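You operate a simulated robot arm through the tools that you are given. There is no shell and no other tool. Be economical: measure what you need, move in short steps, check, and stop when the job is done.

You run a simulated two-armed robot. Do the job below in one go: nothing can be reset, and whatever is moved stays where it is left.

JOB
Wipe up the spill on the top of the wooden bench with the red rag and put it back.

The check looks at the end state, three seconds after you hand in, the way a careful person would. Anything else that was tipped, shoved, dropped, spilled or broken makes it a failure.

ROBOT AND FRAMES
Two 7-joint arms with two-finger parallel grippers on one trunk, on a base that drives. Base frame: it is fixed to the floor where the robot stands at the start and does not move with it; the origin is under the middle of the robot, x ahead of it, y to its left, z up; the surface under the hand at the start is at about z = 0.98. Readings come in m, degrees, newtons and seconds.
The left shoulder is at the start at [0.029, 0.101, 1.262], the right one opposite. With the tool pointing down near the work surface each hand reaches from about 0.2 to 0.52 m from the robot's upright axis, wherever it stands, measured 20 degrees to its own side. Payload 2.4 kg a hand.
The TCP of each hand is the grasp point between the finger pads, 0.024 m short of the fingertips. In the tool frame z runs along the fingers and y along their closing line. The gripper opens to 0.068 m. The fingers are 0.017 m wide and 0.01 m thick; the gripper's body (0.04 by 0.07 m) begins 0.041 m behind the TCP.
Orientation is that of the tool frame in the base frame, as a unit quaternion [x, y, z, w]. With the fingers straight down and closing along the base's y, the tool's x points along the base's -x, its y along +y and its z along -z.

CONTROLS
- The arms move only by the tool send_rows. It takes "left_rows", "right_rows" or both (then of equal length, played together; a hand with none holds still); each is a list of rows, each an object of numbers (a shift or turn left out is 0, a gripper value left out holds the last): "fingers": the opening, from 0 (shut) to 1 (fully open); "tx", "ty", "tz": the shift along the tool's x, y, z in m; "rx", "ry", "rz": the turn, a rotation vector about the tool's x, y, z in degrees. In form: [{"fingers": .., "tx": .., "ty": .., "tz": .., "rx": .., "ry": .., "rz": ..}, ...]. A call has 1 to 12 rows; each row shifts and turns the commanded pose from where the row before left it, along the tool's axes as they then stand. Each row takes 0.2 s and may step no farther than 0.05 m and 8.6 degrees from the row before; otherwise, or with a gripper value out of range, the whole call is refused. Where a pose cannot be reached the arm comes as near as it can. A force on the tool above 40 N (or 10 N above the force at the start of the call, whichever is more), or a blocked arm, ends the call early, and 0.2 s more pass. Each finger travels about 0.072 m/s and halts on what it meets, pressing with about 22 N; the grip force reading is that of the motor and also rises with nothing between the fingers. The clock runs only during rows and for 0.2 s after the last one: add rows that do not move to give the fingers time. It gives the time, the measured TCP pose, the force on the tool (base axes), the opening and the grip force at its end, in the units of the frame above (readings bear some noise), with the torque about the TCP (base axes, N m) and any sound that the robot's microphone picked up.
- Cameras (640 x 400 px; columns grow to the right, rows downward): "scene" is now at [0.0954, 0.0131, 1.4115]; the picture's right is [0.11, -0.99, 0.00], its down [-0.69, -0.08, -0.72] and it looks along [0.72, 0.08, -0.69] (base axes); focal length 254 px, centre (320, 200). "left" rides on the left gripper at [0.084, -0.011, -0.075] in its tool frame; the picture's right is [0.13, 0.99, 0.00], its down [-0.60, 0.08, -0.79] and it looks along [-0.79, 0.10, 0.61] (tool axes); focal length 251 px, centre (320, 200). "right" rides on the right gripper at [0.084, 0.011, -0.075] in its tool frame; the picture's right is [-0.13, 0.99, 0.00], its down [-0.60, -0.08, -0.79] and it looks along [-0.79, -0.10, 0.61] (tool axes); focal length 251 px, centre (320, 200). There is no depth. A picture from a camera that has moved, and an enlarged one, comes with that camera's place and axes in the base frame and with its lens. The place of the scene camera against the robot may be out by one fixed shift of up to 0.012 m in any direction.
- camera(camera): a new picture of that camera. The clock stands still meanwhile.
- slide_trunk(by): slides the trunk up (or, below 0, down) by that many m; the arms and the scene camera ride with it, the base frame stays. It gives what a move gives, with no picture.
- roll_base(legs): drives the robot by 1 to 6 legs, each [ahead, left, turn to the left] in m, m and degrees, along the robot's own axes; the way and the turn of a leg run together, so that a leg with both is an arc; at most 1.5 m and 180 degrees a leg. The arms and the cameras ride along, it lands a little off, and it stops where it bumps. It gives what a move gives.
- pan_tilt(pan, tilt): turns the head with the scene camera to pan (to the left, within 86 degrees either way) and tilt (down, from -29 to 69), counted from straight ahead of the robot. It gives what a move gives.
- enlarge(camera, box): a new picture of the part [left, top, right, bottom] of that camera's present view, enlarged. The clock stands still meanwhile.
- close_job(): hands the job in; it is judged then, once.

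Work in short steps. Places have to be worked out from the pictures, the camera data and where the tool is seen: move nearer, look again, correct. Check each grasp and each placing, and mend what went wrong. You have 120 turns and 88 pictures in all, those below and enlarged ones among them. Open the grippers and draw the arms clear of the work before you hand the job in, unless the task says otherwise; then end with one line.

The tools are called after "Emit:" as name(argument=value, ...) on one line, values as JSON. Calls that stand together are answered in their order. send_rows: Moves the arms, as the interface text tells. Its arguments: {"type":"object","properties":{"left_rows":{"type":"array","items":{"type":"object","properties":{"fingers":{"type":"number"},"tx":{"type":"number"},"ty":{"type":"number"},"tz":{"type":"number"},"rx":{"type":"number"},"ry":{"type":"number"},"rz":{"type":"number"}}}},"right_rows":{"type":"array","items":{"type":"object","properties":{"fingers":{"type":"number"},"tx":{"type":"number"},"ty":{"type":"number"},"tz":{"type":"number"},"rx":{"type":"number"},"ry":{"type":"number"},"rz":{"type":"number"}}}}},"required":[]} The other tools are called the same way: slide_trunk (by) slides the trunk up or down; roll_base (legs) drives the base; pan_tilt (pan, tilt) turns the head that bears the scene camera; camera (camera) takes a picture; enlarge (camera, box) takes an enlarged picture of a part of a camera's view; close_job () hands the job in.

At the start:

```text
clock: 0.0
left_tool_pos: [0.4059, 0.1982, 1.1611]
left_tool_rot: [-0.001, 1.0, 0.001, 0.0]
left_ft_force: [0.9, 0.5, 0.1]
left_wrist_torque: [0.02, -0.01, -0.03]
left_finger_gap: 0.068
left_finger_force: 0.0
right_tool_pos: [0.3947, -0.1, 1.1813]
right_tool_rot: [0.0, 1.0, 0.0, 0.0]
right_ft_force: [0.5, -0.5, 0.0]
right_wrist_torque: [-0.01, 0.02, 0.01]
right_finger_gap: 0.068
right_finger_force: 0.0
trunk travel left (down, up): [-0.475, 0.375]
robot x, y, heading: [-0.0023, -0.0013, -0.1]
head pan, tilt: [6.6, 43.6]
```

scene: 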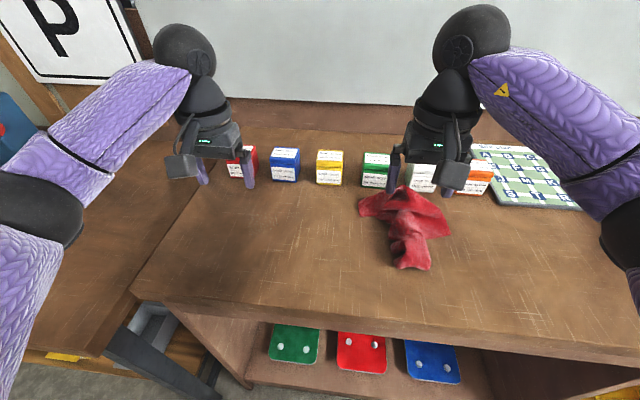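
right: 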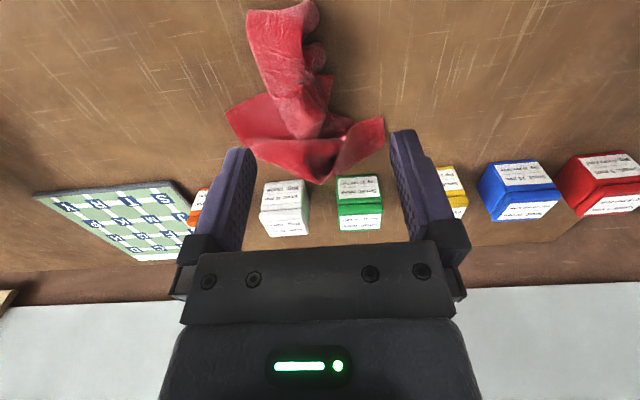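
left: 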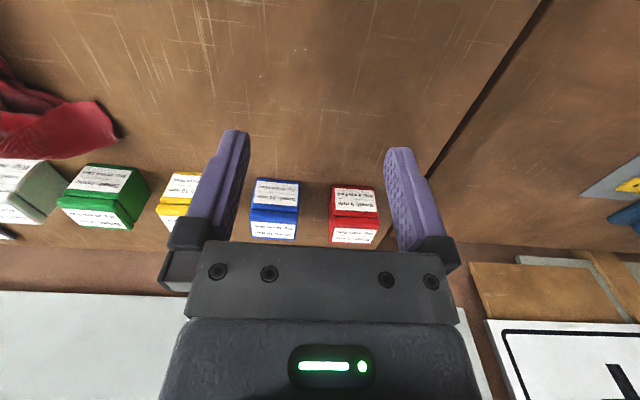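

No spill is visible yet in the view; the red rag lies ahead on the work surface. I pan the head to find the spill and learn which piece is the "wooden bench".

Emit:
pan_tilt(pan=60, tilt=40)

Emit:
camera(camera="scene")

Emit:
pan_tilt(pan=-55, tilt=40)

Emit:
camera(camera="scene")

```text
clock: 1.2
left_tool_pos: [0.4063, 0.1969, 1.1596]
left_tool_rot: [-0.001, 1.0, 0.001, 0.0]
left_ft_force: [0.5, -1.1, 0.2]
left_wrist_torque: [0.0, 0.02, 0.01]
left_finger_gap: 0.068
left_finger_force: 0.0
right_tool_pos: [0.3946, -0.1005, 1.1817]
right_tool_rot: [0.001, 1.0, -0.001, 0.0]
right_ft_force: [0.3, -0.5, 1.4]
right_wrist_torque: [0.0, -0.04, -0.02]
right_finger_gap: 0.068
right_finger_force: 0.1
trunk travel left (down, up): [-0.475, 0.375]
robot x, y, heading: [-0.0028, 0.0018, 0.1]
head pan, tilt: [60.0, 40.0]
```

```text
84 pictures are left
camera scene: at [0.0561, 0.0772, 1.4168], right [0.87, -0.5, 0.0], down [-0.32, -0.56, -0.77], along [0.38, 0.66, -0.64], focal length 254 px, centre (320, 200)
```

scene: 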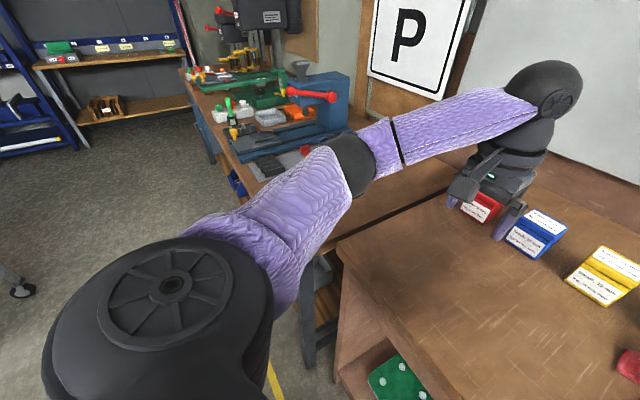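

```text
clock: 3.2
left_tool_pos: [0.4059, 0.1982, 1.1589]
left_tool_rot: [0.0, 1.0, 0.0, 0.0]
left_ft_force: [-0.6, -0.4, -0.1]
left_wrist_torque: [-0.02, 0.0, 0.0]
left_finger_gap: 0.0678
left_finger_force: 0.1
right_tool_pos: [0.3948, -0.1001, 1.1816]
right_tool_rot: [0.0, 1.0, 0.0, 0.0]
right_ft_force: [1.0, 0.0, -0.2]
right_wrist_torque: [-0.01, 0.01, 0.03]
right_finger_gap: 0.0681
right_finger_force: 0.0
trunk travel left (down, up): [-0.475, 0.375]
robot x, y, heading: [-0.0033, -0.0019, 0.2]
head pan, tilt: [-55.0, 40.0]
```

```text
83 pictures are left
camera scene: at [0.0623, -0.066, 1.4168], right [-0.82, -0.57, 0.0], down [-0.37, 0.53, -0.77], along [0.44, -0.63, -0.64], focal length 254 px, centre (320, 200)
```

scene: 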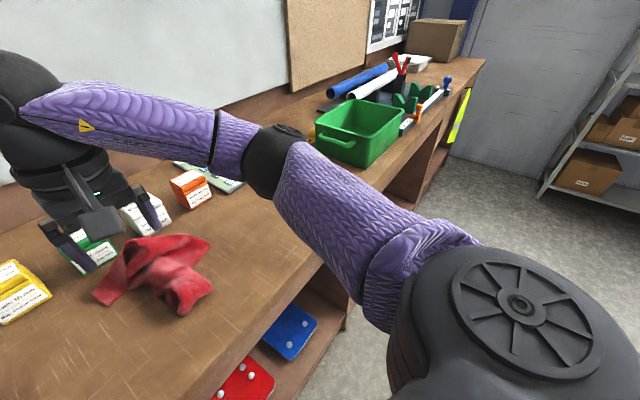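

No obvious spill; it may be faint. I enlarge the bench top in front and look wider (level) on both sides.

Emit:
pan_tilt(pan=0, tilt=50)

Emit:
enlarge(camera="scene", box=[120, 80, 620, 392])

Emit:
pan_tilt(pan=86, tilt=15)

Emit:
camera(camera="scene")

Emit:
pan_tilt(pan=-86, tilt=15)

Emit:
camera(camera="scene")

```text
clock: 4.4
left_tool_pos: [0.4046, 0.1988, 1.1604]
left_tool_rot: [-0.001, 1.0, 0.0, 0.001]
left_ft_force: [-0.8, -0.7, -0.9]
left_wrist_torque: [-0.01, -0.05, -0.04]
left_finger_gap: 0.0679
left_finger_force: 0.2
right_tool_pos: [0.395, -0.0987, 1.1807]
right_tool_rot: [0.0, 1.0, 0.0, 0.0]
right_ft_force: [0.0, -0.1, -0.8]
right_wrist_torque: [0.01, -0.01, -0.01]
right_finger_gap: 0.0678
right_finger_force: 0.0
trunk travel left (down, up): [-0.475, 0.375]
robot x, y, heading: [0.0018, 0.0019, -0.1]
head pan, tilt: [0.0, 50.0]
```

```text
1.28 times, centred on (370, 236) of scene
camera zoom: at [0.0905, 0.0036, 1.4026], right [0.0, -1.0, 0.0], down [-0.77, 0.0, -0.64], along [0.64, 0.0, -0.77], focal length 325 px, centre (256, 154)
```

zoom: 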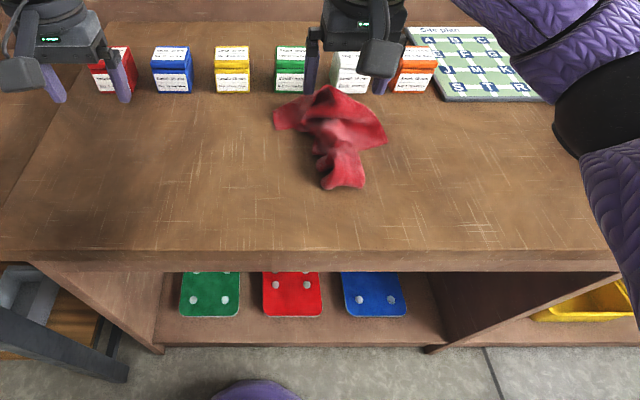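

```text
clock: 6.0
left_tool_pos: [0.4051, 0.198, 1.16]
left_tool_rot: [0.0, 1.0, 0.0, 0.0]
left_ft_force: [-0.2, 0.2, 0.4]
left_wrist_torque: [-0.01, 0.0, 0.0]
left_finger_gap: 0.068
left_finger_force: 0.0
right_tool_pos: [0.3951, -0.101, 1.1818]
right_tool_rot: [0.0, 1.0, 0.0, 0.0]
right_ft_force: [0.6, -0.2, 0.0]
right_wrist_torque: [0.01, 0.0, 0.01]
right_finger_gap: 0.0678
right_finger_force: 0.0
trunk travel left (down, up): [-0.475, 0.375]
robot x, y, heading: [0.0017, 0.0003, -0.3]
head pan, tilt: [85.9, 15.0]
```

```text
81 pictures are left
camera scene: at [0.0202, 0.0968, 1.4563], right [1.0, -0.07, 0.0], down [-0.02, -0.26, -0.97], along [0.07, 0.96, -0.26], focal length 254 px, centre (320, 200)
```

scene: 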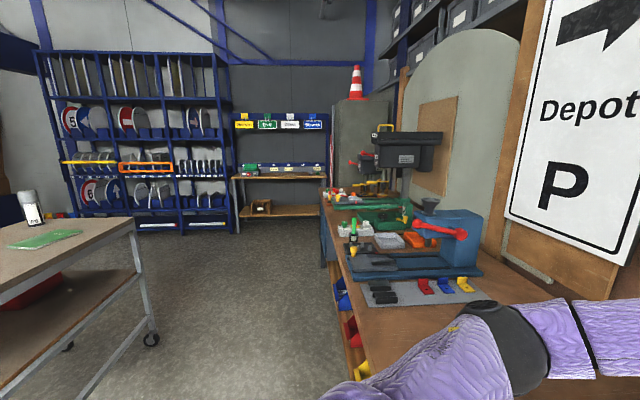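

```text
clock: 8.6
left_tool_pos: [0.4068, 0.1977, 1.1605]
left_tool_rot: [-0.001, 1.0, 0.0, 0.0]
left_ft_force: [0.8, -0.3, -0.2]
left_wrist_torque: [-0.04, -0.01, 0.01]
left_finger_gap: 0.0678
left_finger_force: 0.0
right_tool_pos: [0.3948, -0.1001, 1.1808]
right_tool_rot: [0.0, 1.0, -0.001, 0.0]
right_ft_force: [0.7, 0.0, 0.1]
right_wrist_torque: [-0.03, -0.02, 0.01]
right_finger_gap: 0.068
right_finger_force: 0.1
trunk travel left (down, up): [-0.475, 0.375]
robot x, y, heading: [-0.002, -0.0018, -0.0]
head pan, tilt: [-85.9, 15.0]
```

```text
80 pictures are left
camera scene: at [0.0202, -0.0895, 1.4564], right [-1.0, -0.07, 0.0], down [-0.02, 0.26, -0.97], along [0.07, -0.96, -0.26], focal length 254 px, centre (320, 200)
```

scene: 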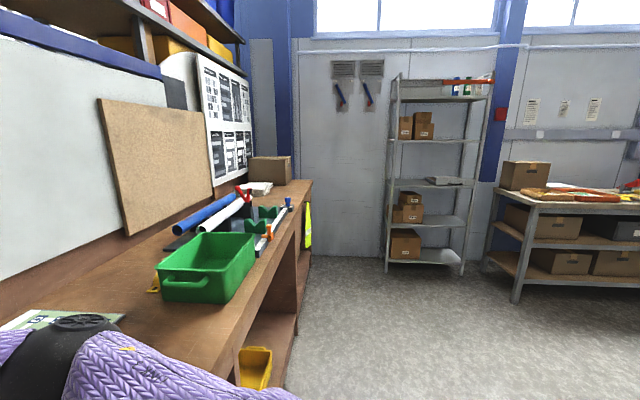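

No spill on the visible part of this bench; behind me to the left is a wood-topped trolley/table, and more tables are at the rear. I roll back a little and turn to view the rest of the room.

Emit:
roll_base(legs=[[-0.3, 0, 0], [0, 0, 120]])

Emit:
pan_tilt(pan=0, tilt=20)

Emit:
camera(camera="scene")

Emit:
pan_tilt(pan=80, tilt=20)

Emit:
camera(camera="scene")

```text
clock: 15.7
left_tool_pos: [-0.6829, 0.2332, 1.1598]
left_tool_rot: [0.878, -0.479, 0.0, 0.001]
left_ft_force: [0.1, 0.7, 0.1]
left_wrist_torque: [0.01, 0.03, -0.01]
left_finger_gap: 0.0678
left_finger_force: 0.1
right_tool_pos: [-0.4268, 0.3852, 1.1811]
right_tool_rot: [0.878, -0.479, 0.0, 0.0]
right_ft_force: [-0.2, -0.9, -0.3]
right_wrist_torque: [-0.01, -0.03, 0.0]
right_finger_gap: 0.0679
right_finger_force: 0.1
trunk travel left (down, up): [-0.475, 0.375]
robot x, y, heading: [-0.2931, -0.0009, 122.8]
head pan, tilt: [-85.9, 15.0]
```

```text
clock: 17.3
left_tool_pos: [-0.6835, 0.2331, 1.1608]
left_tool_rot: [0.878, -0.479, 0.0, 0.0]
left_ft_force: [0.4, 0.8, -0.2]
left_wrist_torque: [-0.01, -0.04, 0.0]
left_finger_gap: 0.068
left_finger_force: 0.0
right_tool_pos: [-0.4263, 0.3857, 1.181]
right_tool_rot: [0.878, -0.478, 0.0, 0.001]
right_ft_force: [-0.1, 0.4, -0.1]
right_wrist_torque: [0.0, 0.01, 0.03]
right_finger_gap: 0.0681
right_finger_force: 0.0
trunk travel left (down, up): [-0.475, 0.375]
robot x, y, heading: [-0.2959, 0.0019, 122.9]
head pan, tilt: [0.0, 20.0]
```

```text
79 pictures are left
camera scene: at [-0.3688, 0.0998, 1.4482], right [0.84, 0.54, 0.0], down [0.19, -0.29, -0.94], along [-0.51, 0.79, -0.34], focal length 254 px, centre (320, 200)
```

scene: 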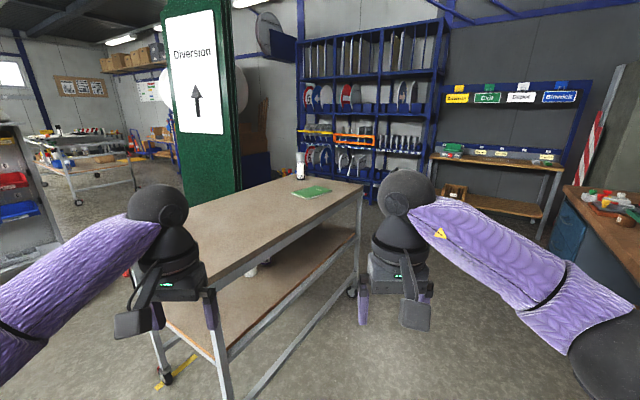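

```text
clock: 18.9
left_tool_pos: [-0.6835, 0.2327, 1.16]
left_tool_rot: [0.878, -0.479, 0.0, 0.0]
left_ft_force: [-0.2, 0.8, -0.6]
left_wrist_torque: [0.0, 0.0, 0.0]
left_finger_gap: 0.0681
left_finger_force: 0.0
right_tool_pos: [-0.4265, 0.3849, 1.1812]
right_tool_rot: [0.878, -0.479, 0.001, 0.0]
right_ft_force: [0.0, 0.0, -0.3]
right_wrist_torque: [0.01, 0.02, -0.02]
right_finger_gap: 0.0683
right_finger_force: 0.1
trunk travel left (down, up): [-0.475, 0.375]
robot x, y, heading: [-0.295, 0.0003, 122.9]
head pan, tilt: [80.0, 20.0]
```

```text
78 pictures are left
camera scene: at [-0.4043, -0.0146, 1.4482], right [-0.39, 0.92, 0.0], down [0.32, 0.13, -0.94], along [-0.87, -0.36, -0.34], focal length 254 px, centre (320, 200)
```

scene: 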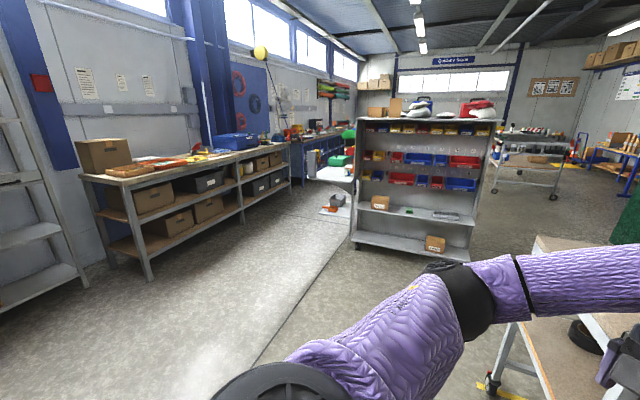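

The trolley top shows only a bottle and green card. I check it closer, then go back to inspect the first bench from another angle.

Emit:
pan_tilt(pan=5, tilt=25)

Emit:
enlarge(camera="scene", box=[150, 100, 450, 288])

Emit:
roll_base(legs=[[0, 0, -120]])

Emit:
slide_trunk(by=0.25)

Emit:
pan_tilt(pan=0, tilt=40)

Emit:
camera(camera="scene")

```text
clock: 20.3
left_tool_pos: [-0.684, 0.2334, 1.1595]
left_tool_rot: [0.878, -0.479, 0.001, 0.0]
left_ft_force: [0.8, -0.8, 0.4]
left_wrist_torque: [0.03, 0.0, -0.02]
left_finger_gap: 0.0682
left_finger_force: 0.1
right_tool_pos: [-0.4267, 0.3856, 1.1799]
right_tool_rot: [0.878, -0.479, 0.0, -0.001]
right_ft_force: [0.2, 0.0, 0.2]
right_wrist_torque: [0.03, 0.02, -0.02]
right_finger_gap: 0.068
right_finger_force: 0.1
trunk travel left (down, up): [-0.475, 0.375]
robot x, y, heading: [-0.2979, -0.0037, 122.9]
head pan, tilt: [5.0, 25.0]
```

```text
2.13 times, centred on (300, 194) of scene
camera zoom: at [-0.3749, 0.0942, 1.4401], right [0.79, 0.61, 0.0], down [0.26, -0.33, -0.91], along [-0.56, 0.72, -0.42], focal length 540 px, centre (363, 213)
```

zoom: 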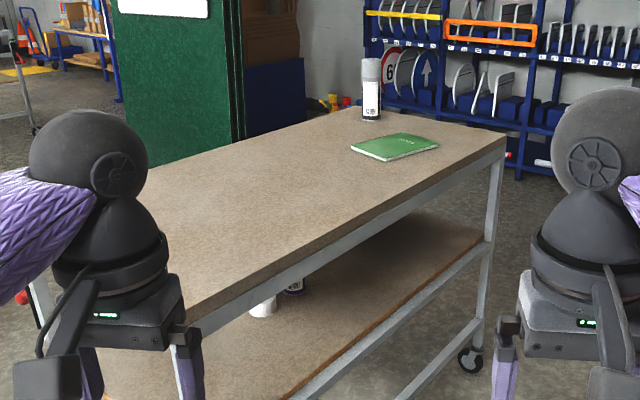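

```text
clock: 25.8
left_tool_pos: [0.1051, 0.2059, 1.1598]
left_tool_rot: [-0.011, 1.0, 0.0, -0.001]
left_ft_force: [-0.4, 0.6, -0.2]
left_wrist_torque: [0.01, 0.02, -0.03]
left_finger_gap: 0.068
left_finger_force: 0.1
right_tool_pos: [0.1013, -0.0928, 1.1827]
right_tool_rot: [-0.011, 1.0, -0.001, 0.0]
right_ft_force: [-0.3, 0.3, 0.9]
right_wrist_torque: [-0.01, -0.03, -0.02]
right_finger_gap: 0.0683
right_finger_force: 0.1
trunk travel left (down, up): [-0.475, 0.375]
robot x, y, heading: [-0.2978, -0.0017, 1.4]
head pan, tilt: [5.0, 25.0]
```

```text
clock: 28.4
left_tool_pos: [0.1037, 0.2049, 1.4105]
left_tool_rot: [-0.011, 1.0, 0.0, 0.0]
left_ft_force: [-0.3, 0.4, 0.7]
left_wrist_torque: [0.02, -0.01, -0.04]
left_finger_gap: 0.0678
left_finger_force: 0.0
right_tool_pos: [0.1015, -0.0918, 1.4311]
right_tool_rot: [-0.011, 1.0, 0.0, 0.0]
right_ft_force: [0.1, -1.0, 1.1]
right_wrist_torque: [-0.02, 0.0, 0.02]
right_finger_gap: 0.0678
right_finger_force: 0.1
trunk travel left (down, up): [-0.725, 0.125]
robot x, y, heading: [-0.2991, -0.0014, 1.2]
head pan, tilt: [5.0, 25.0]
```

```text
clock: 29.1
left_tool_pos: [0.1048, 0.2059, 1.4102]
left_tool_rot: [-0.011, 1.0, 0.0, -0.001]
left_ft_force: [0.0, 0.0, -0.2]
left_wrist_torque: [-0.01, -0.02, -0.01]
left_finger_gap: 0.0681
left_finger_force: 0.1
right_tool_pos: [0.0996, -0.0921, 1.4324]
right_tool_rot: [-0.011, 1.0, 0.0, 0.0]
right_ft_force: [-0.7, -0.7, 1.1]
right_wrist_torque: [-0.01, 0.01, -0.01]
right_finger_gap: 0.0681
right_finger_force: 0.1
trunk travel left (down, up): [-0.725, 0.125]
robot x, y, heading: [-0.2963, -0.0014, 1.4]
head pan, tilt: [0.0, 40.0]
```

```text
76 pictures are left
camera scene: at [-0.2099, 0.0045, 1.6672], right [0.02, -1.0, 0.0], down [-0.64, -0.01, -0.77], along [0.77, 0.02, -0.64], focal length 254 px, centre (320, 200)
```

scene: 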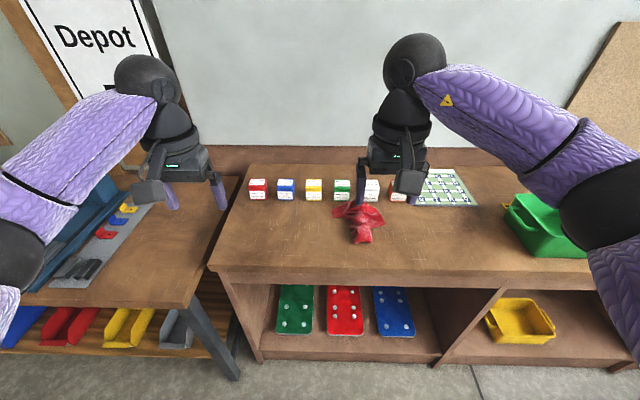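

The bench with the rag extends far to the right, beyond the green bin. I drive right along it to look at its hidden parts.

Emit:
roll_base(legs=[[0, -0.8, 0]])

Emit:
camera(camera="scene")

Emit:
pan_tilt(pan=-50, tilt=35)

Emit:
camera(camera="scene")

```text
clock: 33.4
left_tool_pos: [0.1265, -0.5764, 1.4102]
left_tool_rot: [-0.019, 1.0, 0.0, 0.0]
left_ft_force: [-0.4, -1.2, -0.1]
left_wrist_torque: [-0.02, 0.0, 0.02]
left_finger_gap: 0.0681
left_finger_force: 0.2
right_tool_pos: [0.1257, -0.8754, 1.4303]
right_tool_rot: [-0.019, 1.0, 0.0, 0.0]
right_ft_force: [0.0, 0.3, -0.4]
right_wrist_torque: [0.0, 0.02, -0.01]
right_finger_gap: 0.0678
right_finger_force: 0.0
trunk travel left (down, up): [-0.725, 0.125]
robot x, y, heading: [-0.273, -0.7888, 2.3]
head pan, tilt: [0.0, 40.0]
```

```text
75 pictures are left
camera scene: at [-0.1863, -0.7825, 1.6671], right [0.04, -1.0, 0.0], down [-0.64, -0.02, -0.77], along [0.77, 0.03, -0.64], focal length 254 px, centre (320, 200)
```

scene: 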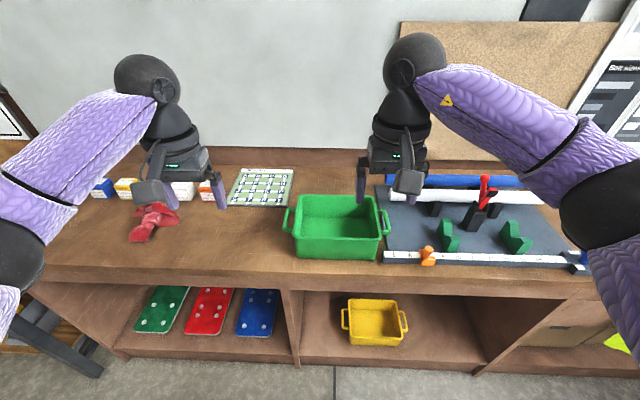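

```text
clock: 34.5
left_tool_pos: [0.1253, -0.5762, 1.4097]
left_tool_rot: [-0.019, 1.0, -0.001, 0.0]
left_ft_force: [-0.2, -0.2, 0.3]
left_wrist_torque: [0.01, 0.0, -0.01]
left_finger_gap: 0.0679
left_finger_force: 0.1
right_tool_pos: [0.1241, -0.8745, 1.432]
right_tool_rot: [-0.019, 1.0, 0.001, 0.0]
right_ft_force: [-0.1, 0.8, 0.4]
right_wrist_torque: [0.0, -0.01, 0.0]
right_finger_gap: 0.068
right_finger_force: 0.0
trunk travel left (down, up): [-0.725, 0.125]
robot x, y, heading: [-0.2773, -0.7895, 2.3]
head pan, tilt: [-50.0, 35.0]
```

```text
74 pictures are left
camera scene: at [-0.2121, -0.8505, 1.6747], right [-0.74, -0.67, 0.0], down [-0.39, 0.42, -0.82], along [0.55, -0.61, -0.57], focal length 254 px, centre (320, 200)
```

scene: 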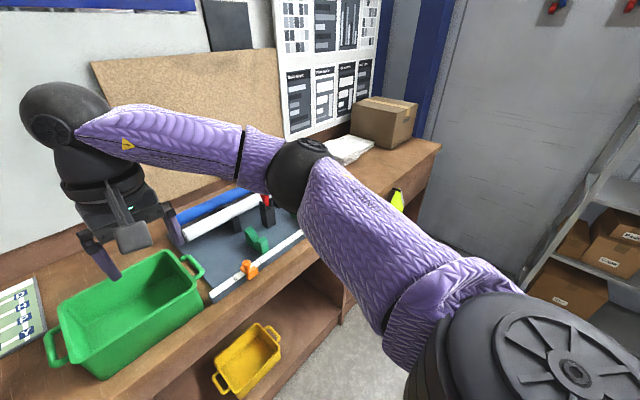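

Still none; I look at the far right end too.

Emit:
roll_base(legs=[[-0.1, -0.7, 0]])

Emit:
pan_tilt(pan=0, tilt=40)

Emit:
camera(camera="scene")

```text
clock: 38.5
left_tool_pos: [0.0516, -1.2936, 1.4097]
left_tool_rot: [-0.014, 1.0, 0.0, 0.0]
left_ft_force: [-0.1, 0.0, 0.2]
left_wrist_torque: [0.0, 0.01, 0.0]
left_finger_gap: 0.0678
left_finger_force: 0.1
right_tool_pos: [0.0488, -1.5904, 1.4305]
right_tool_rot: [-0.014, 1.0, 0.0, 0.0]
right_ft_force: [0.8, -0.2, 0.6]
right_wrist_torque: [-0.01, -0.02, 0.01]
right_finger_gap: 0.0677
right_finger_force: 0.0
trunk travel left (down, up): [-0.725, 0.125]
robot x, y, heading: [-0.3504, -1.5022, 1.7]
head pan, tilt: [-50.0, 35.0]
```

```text
clock: 39.6
left_tool_pos: [0.0517, -1.2925, 1.4102]
left_tool_rot: [-0.014, 1.0, 0.0, 0.0]
left_ft_force: [0.5, -0.3, 0.2]
left_wrist_torque: [0.03, 0.0, -0.02]
left_finger_gap: 0.0679
left_finger_force: 0.0
right_tool_pos: [0.0491, -1.5915, 1.4317]
right_tool_rot: [-0.014, 1.0, 0.0, 0.001]
right_ft_force: [-0.2, -0.2, 0.8]
right_wrist_torque: [0.04, -0.01, 0.05]
right_finger_gap: 0.068
right_finger_force: 0.1
trunk travel left (down, up): [-0.725, 0.125]
robot x, y, heading: [-0.3528, -1.5034, 1.5]
head pan, tilt: [0.0, 40.0]
```

```text
73 pictures are left
camera scene: at [-0.2622, -1.4952, 1.6672], right [0.03, -1.0, 0.0], down [-0.64, -0.02, -0.77], along [0.77, 0.02, -0.64], focal length 254 px, centre (320, 200)
```

scene: 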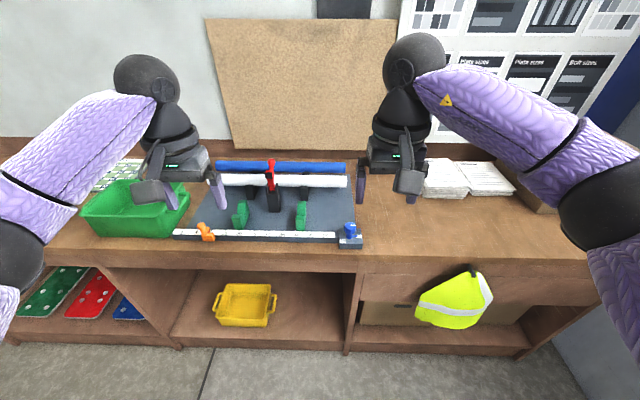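

The right half is clean. Now I go back left past the start to inspect the left bench with the vise and further.

Emit:
roll_base(legs=[[0, 1.4, 0], [-0.05, 0.8, 0]])

Emit:
camera(camera="scene")

Emit:
pan_tilt(pan=45, tilt=30)

Emit:
camera(camera="scene")

```text
clock: 50.5
left_tool_pos: [-0.049, 0.8905, 1.4098]
left_tool_rot: [-0.009, 1.0, 0.0, 0.0]
left_ft_force: [-1.1, -0.4, -0.5]
left_wrist_torque: [-0.03, -0.01, 0.04]
left_finger_gap: 0.0679
left_finger_force: 0.1
right_tool_pos: [-0.0544, 0.5927, 1.4309]
right_tool_rot: [-0.009, 1.0, 0.0, 0.0]
right_ft_force: [0.8, -0.8, 0.7]
right_wrist_torque: [-0.03, 0.01, 0.01]
right_finger_gap: 0.0681
right_finger_force: 0.1
trunk travel left (down, up): [-0.725, 0.125]
robot x, y, heading: [-0.4526, 0.6842, 0.8]
head pan, tilt: [0.0, 40.0]
```

```text
72 pictures are left
camera scene: at [-0.3645, 0.6913, 1.6671], right [0.02, -1.0, 0.0], down [-0.64, -0.01, -0.77], along [0.77, 0.01, -0.64], focal length 254 px, centre (320, 200)
```

scene: 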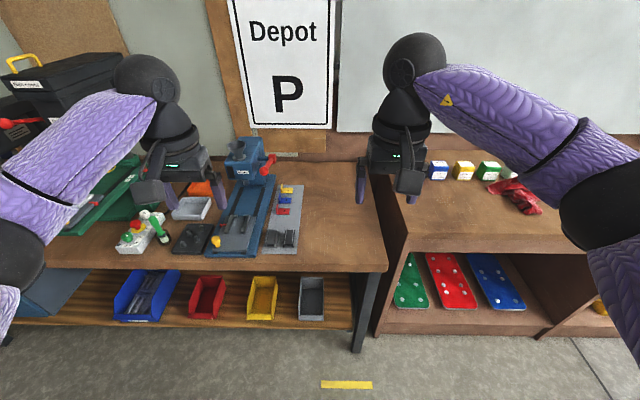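

```text
clock: 51.6
left_tool_pos: [-0.0478, 0.8898, 1.4095]
left_tool_rot: [-0.008, 1.0, 0.0, 0.0]
left_ft_force: [-0.8, -0.4, 0.1]
left_wrist_torque: [-0.05, 0.02, -0.01]
left_finger_gap: 0.0681
left_finger_force: 0.1
right_tool_pos: [-0.0538, 0.5914, 1.4308]
right_tool_rot: [-0.009, 1.0, 0.0, 0.0]
right_ft_force: [-0.1, 0.4, 0.5]
right_wrist_torque: [0.0, 0.02, -0.02]
right_finger_gap: 0.0679
right_finger_force: 0.1
trunk travel left (down, up): [-0.725, 0.125]
robot x, y, heading: [-0.4501, 0.6842, 0.8]
head pan, tilt: [45.0, 30.0]
```

```text
71 pictures are left
camera scene: at [-0.3865, 0.7544, 1.6825], right [0.72, -0.7, 0.0], down [-0.35, -0.36, -0.87], along [0.6, 0.62, -0.5], focal length 254 px, centre (320, 200)
```

scene: 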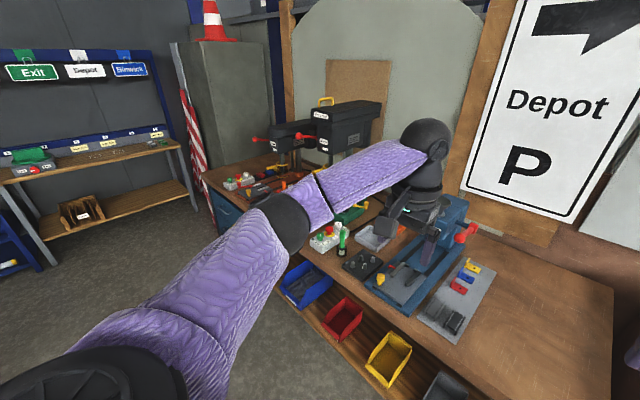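

No spill there either, so it is likely faint (clear liquid) on the rag bench, or under the rag. I return in front of it and look at a grazing angle.

Emit:
roll_base(legs=[[0, -0.75, 0]])

Emit:
slide_trunk(by=-0.45)

Emit:
pan_tilt(pan=0, tilt=20)

Emit:
camera(camera="scene")

Emit:
enlarge(camera="scene", box=[160, 160, 480, 360])

```text
clock: 55.6
left_tool_pos: [-0.0348, 0.1597, 1.4099]
left_tool_rot: [-0.014, 1.0, 0.0, -0.001]
left_ft_force: [-0.2, -1.1, 0.8]
left_wrist_torque: [0.02, 0.02, -0.02]
left_finger_gap: 0.0682
left_finger_force: 0.0
right_tool_pos: [-0.0367, -0.1391, 1.4305]
right_tool_rot: [-0.014, 1.0, 0.0, -0.001]
right_ft_force: [0.5, -0.6, -0.7]
right_wrist_torque: [0.03, 0.0, 0.02]
right_finger_gap: 0.0678
right_finger_force: 0.1
trunk travel left (down, up): [-0.725, 0.125]
robot x, y, heading: [-0.4334, -0.0487, 1.6]
head pan, tilt: [45.0, 30.0]
```

```text
refused: -0.45 is not a number from -0.4 to 0.4
```

```text
clock: 56.7
left_tool_pos: [-0.0341, 0.1601, 1.4086]
left_tool_rot: [-0.014, 1.0, 0.0, 0.0]
left_ft_force: [-0.1, 0.2, -0.3]
left_wrist_torque: [0.01, -0.01, 0.0]
left_finger_gap: 0.0679
left_finger_force: 0.0
right_tool_pos: [-0.0371, -0.1391, 1.4307]
right_tool_rot: [-0.014, 1.0, -0.001, 0.0]
right_ft_force: [0.0, -0.4, -0.5]
right_wrist_torque: [0.01, -0.01, -0.01]
right_finger_gap: 0.068
right_finger_force: 0.1
trunk travel left (down, up): [-0.725, 0.125]
robot x, y, heading: [-0.4334, -0.0543, 1.4]
head pan, tilt: [0.0, 20.0]
```

```text
70 pictures are left
camera scene: at [-0.34, -0.0436, 1.6985], right [0.03, -1.0, 0.0], down [-0.34, -0.01, -0.94], along [0.94, 0.03, -0.34], focal length 254 px, centre (320, 200)
```

scene: 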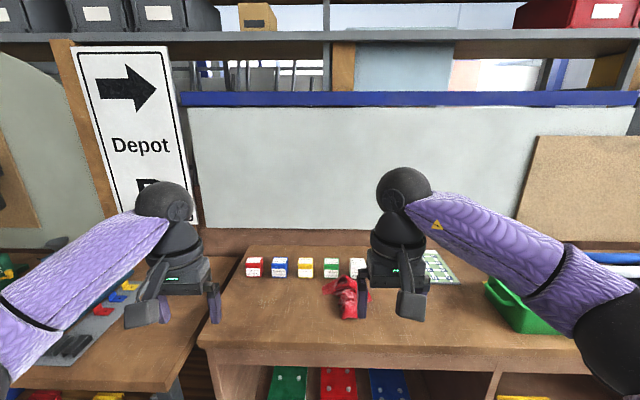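

```text
2.00 times, centred on (320, 260) of scene
camera zoom: at [-0.34, -0.0436, 1.6985], right [0.03, -1.0, 0.0], down [-0.34, -0.01, -0.94], along [0.94, 0.03, -0.34], focal length 507 px, centre (320, 80)
```

zoom: 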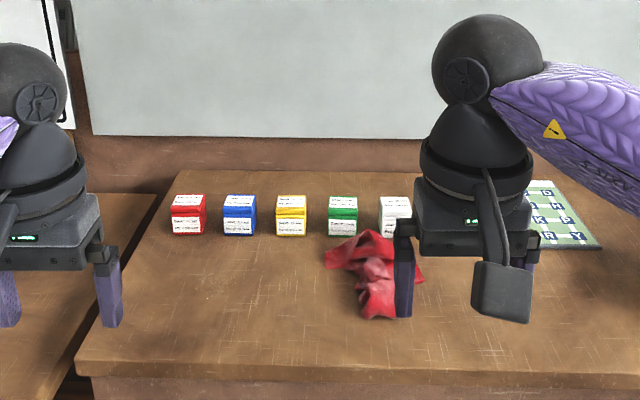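

Still not visible; the left front part of the bench looks slightly darker. I move closer to inspect with wrist cameras and the scene camera.

Emit:
roll_base(legs=[[0.4, 0.04, -1.5]])

Emit:
camera(camera="left")

Emit:
camera(camera="right")

Emit:
pan_tilt(pan=0, tilt=60)

Emit:
camera(camera="scene")

```text
clock: 59.3
left_tool_pos: [0.3848, 0.1915, 1.41]
left_tool_rot: [0.001, 1.0, 0.0, -0.001]
left_ft_force: [-0.4, 0.6, -0.5]
left_wrist_torque: [0.02, 0.02, -0.01]
left_finger_gap: 0.0681
left_finger_force: 0.1
right_tool_pos: [0.3737, -0.1057, 1.4317]
right_tool_rot: [0.002, 1.0, 0.0, -0.001]
right_ft_force: [-0.7, 0.3, -0.4]
right_wrist_torque: [-0.01, 0.02, 0.01]
right_finger_gap: 0.068
right_finger_force: 0.0
trunk travel left (down, up): [-0.725, 0.125]
robot x, y, heading: [-0.025, -0.0054, -0.2]
head pan, tilt: [0.0, 20.0]
```

```text
68 pictures are left
camera left: at [0.3012, 0.1831, 1.4854], right [-0.13, 0.99, 0.0], down [0.6, 0.08, 0.79], along [0.79, 0.1, -0.61], focal length 251 px, centre (320, 200)
```

left: 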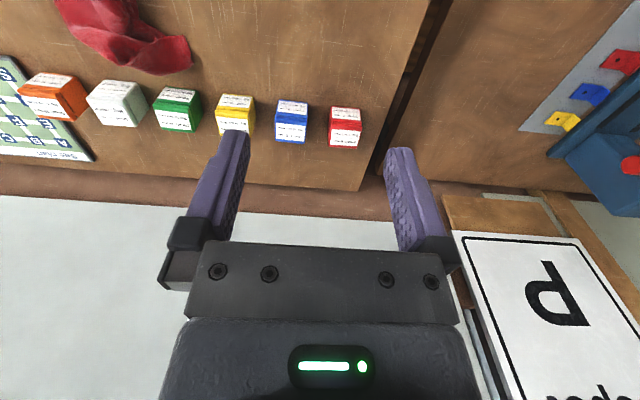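

```text
67 pictures are left
camera right: at [0.2893, -0.0943, 1.5058], right [0.13, 0.99, 0.0], down [0.6, -0.08, 0.79], along [0.79, -0.11, -0.61], focal length 251 px, centre (320, 200)
```

right: 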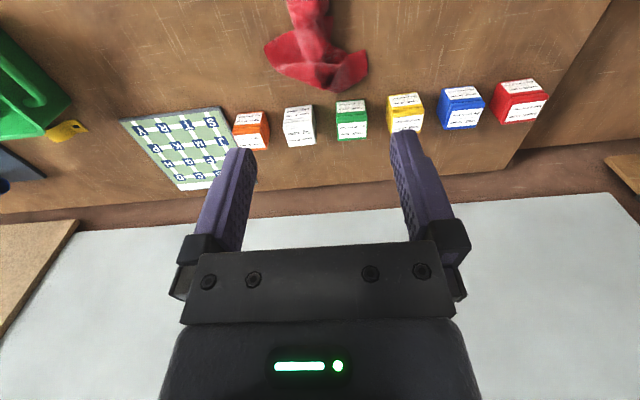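

```text
clock: 60.3
left_tool_pos: [0.3835, 0.1919, 1.4095]
left_tool_rot: [0.001, 1.0, 0.0, -0.001]
left_ft_force: [-0.4, -0.2, 0.2]
left_wrist_torque: [-0.03, 0.01, 0.0]
left_finger_gap: 0.0682
left_finger_force: 0.1
right_tool_pos: [0.3734, -0.1055, 1.4315]
right_tool_rot: [0.002, 1.0, 0.0, -0.001]
right_ft_force: [0.3, 0.5, 0.5]
right_wrist_torque: [0.0, 0.0, 0.02]
right_finger_gap: 0.0678
right_finger_force: 0.0
trunk travel left (down, up): [-0.725, 0.125]
robot x, y, heading: [-0.0236, -0.0042, -0.1]
head pan, tilt: [0.0, 60.0]
```

```text
66 pictures are left
camera scene: at [0.0461, -0.0012, 1.6405], right [0.0, -1.0, 0.0], down [-0.87, 0.0, -0.5], along [0.5, 0.0, -0.87], focal length 254 px, centre (320, 200)
```

scene: 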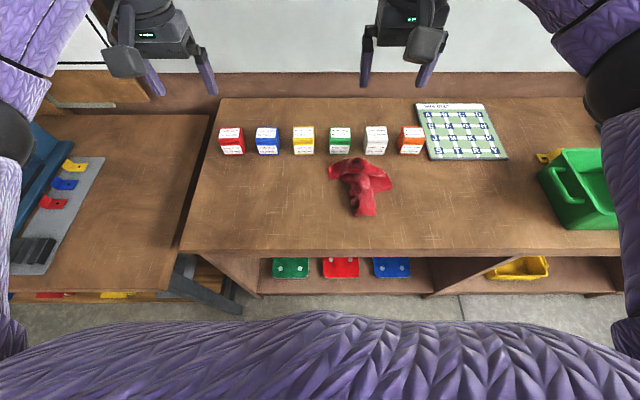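

The bench is clean in the open, so the spill is likely under the rag (grasping it is needed anyway). I record the rag's place: centre near (0.47,-0.12), far tip x≈0.58, near end x≈0.38. Lower the trunk and look closely.

Emit:
slide_trunk(by=-0.25)

Emit:
send_rows(right_rows=[{"tx": 0.045, "ty": -0.01}, {"tx": 0.045}, {}])

Emit:
camera(camera="right")

Emit:
enlarge(camera="scene", box=[240, 60, 480, 210])

```text
clock: 62.9
left_tool_pos: [0.3844, 0.1929, 1.1603]
left_tool_rot: [0.002, 1.0, 0.0, -0.001]
left_ft_force: [0.7, -0.9, -0.2]
left_wrist_torque: [0.0, 0.02, 0.01]
left_finger_gap: 0.0679
left_finger_force: 0.0
right_tool_pos: [0.3721, -0.1069, 1.1818]
right_tool_rot: [0.002, 1.0, 0.0, 0.0]
right_ft_force: [0.4, 0.0, -0.5]
right_wrist_torque: [0.0, -0.03, 0.0]
right_finger_gap: 0.0681
right_finger_force: 0.1
trunk travel left (down, up): [-0.475, 0.375]
robot x, y, heading: [-0.0235, -0.0047, -0.3]
head pan, tilt: [0.0, 60.0]
```

```text
clock: 63.7
left_tool_pos: [0.3837, 0.1919, 1.1608]
left_tool_rot: [0.002, 1.0, 0.0, 0.0]
left_ft_force: [-0.7, -1.0, 0.0]
left_wrist_torque: [0.01, 0.03, 0.03]
left_finger_gap: 0.0679
left_finger_force: 0.0
right_tool_pos: [0.28, -0.1137, 1.1801]
right_tool_rot: [0.003, 1.0, 0.001, 0.0]
right_ft_force: [-0.8, 0.7, -0.6]
right_wrist_torque: [0.02, 0.04, 0.0]
right_finger_gap: 0.0682
right_finger_force: 0.1
trunk travel left (down, up): [-0.475, 0.375]
robot x, y, heading: [-0.0222, -0.0053, -0.3]
head pan, tilt: [0.0, 60.0]
```

```text
65 pictures are left
camera right: at [0.1961, -0.1024, 1.2551], right [0.13, 0.99, 0.0], down [0.6, -0.08, 0.79], along [0.79, -0.11, -0.61], focal length 251 px, centre (320, 200)
```

right: 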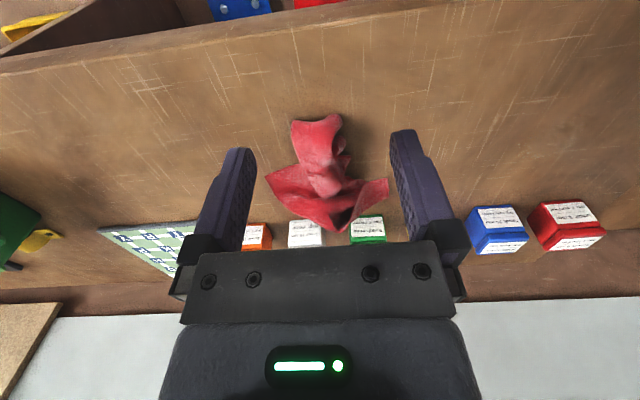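

```text
2.67 times, centred on (360, 135) of scene
camera zoom: at [0.0578, -0.0012, 1.39], right [0.0, -1.0, 0.0], down [-0.87, 0.0, -0.5], along [0.5, 0.0, -0.87], focal length 676 px, centre (213, 373)
```

zoom: 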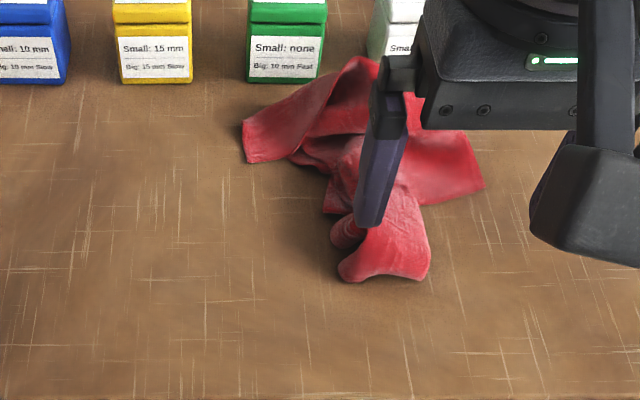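

The rag's waist is narrowest (~0.055 m) near (0.445,-0.118). I move above it, lower partway, and check.

Emit:
send_rows(right_rows=[{"tx": -0.045, "fingers": 1}, {"tx": -0.045}, {"tx": -0.045}, {"tx": -0.03, "ty": -0.004}, {"tz": 0.04}, {"tz": 0.04}, {"tz": 0.02}, {}])

Emit:
camera(camera="right")

Emit:
pan_tilt(pan=-15, tilt=50)

Emit:
enlarge(camera="scene", box=[200, 80, 440, 230])

```text
clock: 65.5
left_tool_pos: [0.3845, 0.1924, 1.1614]
left_tool_rot: [0.002, 1.0, 0.0, 0.0]
left_ft_force: [0.7, -0.3, 1.0]
left_wrist_torque: [0.03, 0.01, 0.0]
left_finger_gap: 0.0681
left_finger_force: 0.0
right_tool_pos: [0.4492, -0.1197, 1.0814]
right_tool_rot: [0.002, 1.0, 0.0, 0.0]
right_ft_force: [-0.1, -0.3, -0.6]
right_wrist_torque: [0.0, -0.02, -0.02]
right_finger_gap: 0.0684
right_finger_force: 0.1
trunk travel left (down, up): [-0.475, 0.375]
robot x, y, heading: [-0.0207, -0.0057, -0.4]
head pan, tilt: [0.0, 60.0]
```

```text
63 pictures are left
camera right: at [0.3652, -0.1077, 1.1566], right [0.13, 0.99, 0.0], down [0.6, -0.08, 0.79], along [0.79, -0.11, -0.61], focal length 251 px, centre (320, 200)
```

right: 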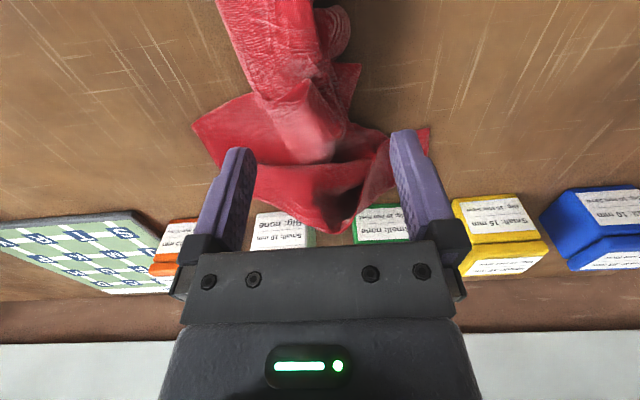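

```text
clock: 66.3
left_tool_pos: [0.3843, 0.1914, 1.16]
left_tool_rot: [0.001, 1.0, 0.0, 0.0]
left_ft_force: [0.1, -0.2, 0.7]
left_wrist_torque: [0.02, 0.01, 0.01]
left_finger_gap: 0.0678
left_finger_force: 0.0
right_tool_pos: [0.4492, -0.1188, 1.0828]
right_tool_rot: [0.001, 1.0, 0.0, 0.001]
right_ft_force: [-0.9, -0.1, -0.1]
right_wrist_torque: [-0.01, 0.0, -0.04]
right_finger_gap: 0.0679
right_finger_force: 0.2
trunk travel left (down, up): [-0.475, 0.375]
robot x, y, heading: [-0.0212, -0.0033, -0.1]
head pan, tilt: [-15.0, 50.0]
```

```text
2.67 times, centred on (320, 155) of scene
camera zoom: at [0.0654, -0.0211, 1.4026], right [-0.26, -0.97, 0.0], down [-0.74, 0.2, -0.64], along [0.62, -0.17, -0.77], focal length 676 px, centre (320, 320)
```

zoom: 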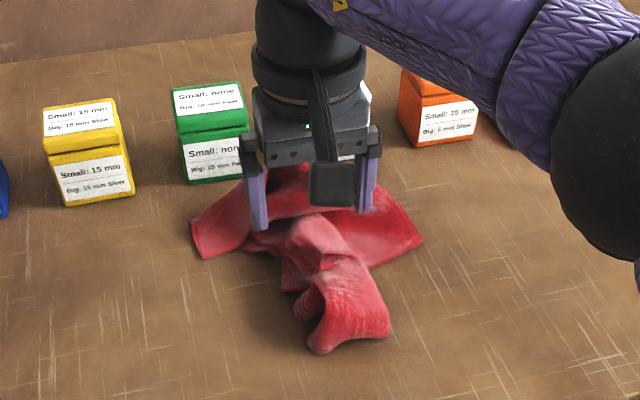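

The TCP is over the knot; ridge centre is about y=-0.127, x=0.44. I shift slightly, go down to TCP z≈1.017 and close.

Emit:
send_rows(right_rows=[{"tx": 0.006, "ty": -0.007}, {"tz": 0.03}, {"tz": 0.02}, {"tz": 0.015}, {}])

Emit:
enlarge(camera="scene", box=[200, 80, 440, 230])

```text
clock: 67.5
left_tool_pos: [0.384, 0.1922, 1.1603]
left_tool_rot: [0.002, 1.0, -0.001, 0.001]
left_ft_force: [0.2, 1.1, -0.7]
left_wrist_torque: [-0.01, 0.03, -0.01]
left_finger_gap: 0.0679
left_finger_force: 0.1
right_tool_pos: [0.4422, -0.1285, 1.0179]
right_tool_rot: [0.002, 1.0, 0.0, 0.0]
right_ft_force: [0.2, 0.9, -0.6]
right_wrist_torque: [0.01, 0.0, 0.0]
right_finger_gap: 0.0681
right_finger_force: 0.1
trunk travel left (down, up): [-0.475, 0.375]
robot x, y, heading: [-0.0219, -0.0022, -0.4]
head pan, tilt: [-15.0, 50.0]
```

```text
2.67 times, centred on (320, 155) of scene
camera zoom: at [0.0654, -0.0212, 1.4026], right [-0.26, -0.96, 0.0], down [-0.74, 0.2, -0.64], along [0.62, -0.17, -0.77], focal length 676 px, centre (320, 320)
```

zoom: 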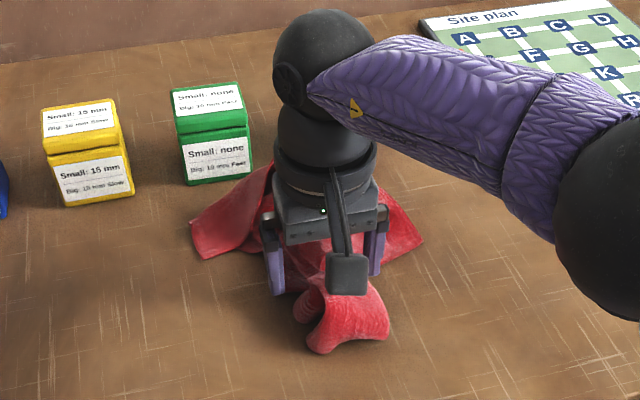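

No contact yet; fingers straddle the knot. I close and lift slightly.

Emit:
send_rows(right_rows=[{"tz": 0.008}, {"fingers": 0}, {}, {}, {}, {}, {}])

Emit:
send_rows(right_rows=[{"tz": -0.04}, {"tz": -0.04}, {"tz": -0.04}, {}])

Emit:
camera(camera="scene")

Emit:
camera(camera="right")

```text
clock: 69.1
left_tool_pos: [0.3845, 0.1913, 1.1598]
left_tool_rot: [0.001, 1.0, 0.0, -0.001]
left_ft_force: [-0.3, 0.0, 0.0]
left_wrist_torque: [-0.01, -0.03, 0.01]
left_finger_gap: 0.068
left_finger_force: 0.1
right_tool_pos: [0.4429, -0.1274, 1.0104]
right_tool_rot: [0.002, 1.0, 0.0, 0.0]
right_ft_force: [0.2, -0.5, 1.9]
right_wrist_torque: [-0.02, 0.01, 0.02]
right_finger_gap: 0.0073
right_finger_force: 21.9
trunk travel left (down, up): [-0.475, 0.375]
robot x, y, heading: [-0.0204, -0.005, -0.3]
head pan, tilt: [-15.0, 50.0]
```

```text
clock: 70.1
left_tool_pos: [0.3855, 0.1919, 1.1593]
left_tool_rot: [0.001, 1.0, 0.0, 0.0]
left_ft_force: [-0.2, -0.4, -0.2]
left_wrist_torque: [-0.01, 0.0, 0.02]
left_finger_gap: 0.068
left_finger_force: 0.1
right_tool_pos: [0.4421, -0.1266, 1.126]
right_tool_rot: [0.001, 1.0, 0.001, 0.0]
right_ft_force: [-1.0, 0.2, 1.2]
right_wrist_torque: [0.0, 0.02, 0.0]
right_finger_gap: 0.0072
right_finger_force: 22.1
trunk travel left (down, up): [-0.475, 0.375]
robot x, y, heading: [-0.0251, -0.0028, -0.2]
head pan, tilt: [-15.0, 50.0]
```

```text
60 pictures are left
camera scene: at [0.0655, -0.0212, 1.4026], right [-0.26, -0.96, 0.0], down [-0.74, 0.2, -0.64], along [0.62, -0.17, -0.77], focal length 254 px, centre (320, 200)
```

scene: 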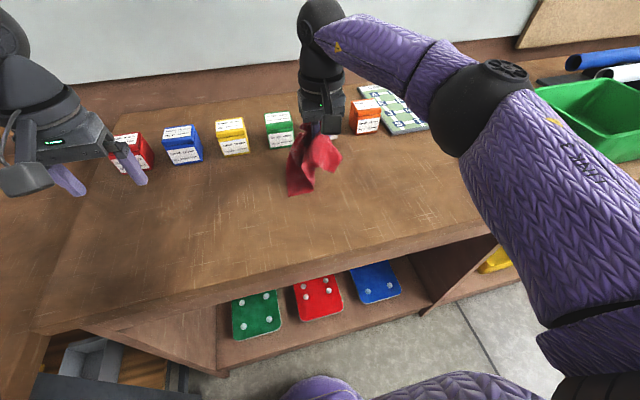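

```text
59 pictures are left
camera right: at [0.3577, -0.115, 1.2008], right [0.13, 0.99, 0.0], down [0.6, -0.08, 0.79], along [0.79, -0.11, -0.61], focal length 251 px, centre (320, 200)
```

right: 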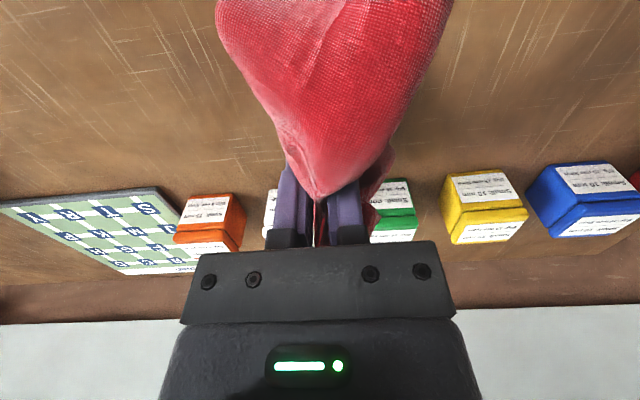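

The rag is held and deforms like cloth. I raise it and pull back to see what lies beneath.

Emit:
send_rows(right_rows=[{"tz": -0.04}, {"tz": -0.04}, {"ty": -0.045}, {"ty": -0.045}, {"ty": -0.045}, {"ty": -0.03}, {}])

Emit:
pan_tilt(pan=-5, tilt=48)

Emit:
camera(camera="scene")

Emit:
enlarge(camera="scene", box=[200, 80, 440, 230])

```text
clock: 71.7
left_tool_pos: [0.3842, 0.1915, 1.1606]
left_tool_rot: [0.002, 1.0, 0.0, -0.001]
left_ft_force: [0.6, 0.0, -0.4]
left_wrist_torque: [-0.01, -0.03, 0.02]
left_finger_gap: 0.0681
left_finger_force: 0.0
right_tool_pos: [0.4332, -0.2632, 1.2111]
right_tool_rot: [0.003, 1.0, 0.0, 0.001]
right_ft_force: [0.0, -0.2, 1.0]
right_wrist_torque: [0.03, -0.04, 0.01]
right_finger_gap: 0.007
right_finger_force: 21.8
right hand out of reach, approached as far as the arm can: row 5, 6
trunk travel left (down, up): [-0.475, 0.375]
robot x, y, heading: [-0.0254, -0.0051, -0.3]
head pan, tilt: [-15.0, 50.0]
```

```text
clock: 72.4
left_tool_pos: [0.3846, 0.1918, 1.1608]
left_tool_rot: [0.002, 1.0, 0.0, 0.0]
left_ft_force: [0.0, -0.8, 1.2]
left_wrist_torque: [0.0, 0.0, 0.01]
left_finger_gap: 0.0681
left_finger_force: 0.0
right_tool_pos: [0.4348, -0.263, 1.2114]
right_tool_rot: [0.003, 1.0, -0.001, 0.001]
right_ft_force: [0.5, 0.3, -1.3]
right_wrist_torque: [-0.01, 0.01, -0.02]
right_finger_gap: 0.007
right_finger_force: 21.8
trunk travel left (down, up): [-0.475, 0.375]
robot x, y, heading: [-0.022, -0.0026, -0.0]
head pan, tilt: [-5.0, 48.0]
```

```text
58 pictures are left
camera scene: at [0.0695, -0.0083, 1.4053], right [-0.09, -1.0, 0.0], down [-0.74, 0.07, -0.67], along [0.67, -0.06, -0.74], focal length 254 px, centre (320, 200)
```

scene: 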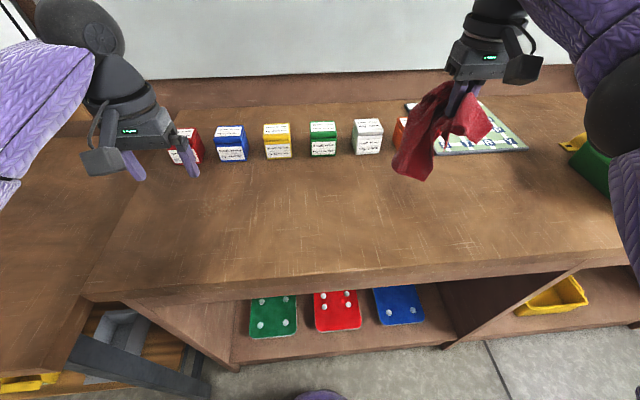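

```text
2.67 times, centred on (320, 155) of scene
camera zoom: at [0.0695, -0.0083, 1.4053], right [-0.09, -1.0, 0.0], down [-0.74, 0.07, -0.67], along [0.67, -0.06, -0.74], focal length 676 px, centre (320, 320)
```

zoom: 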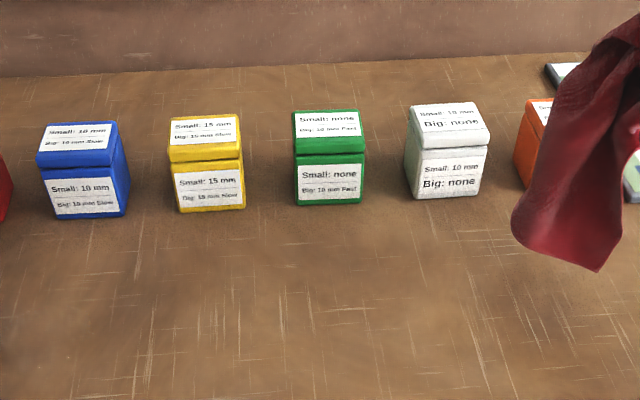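

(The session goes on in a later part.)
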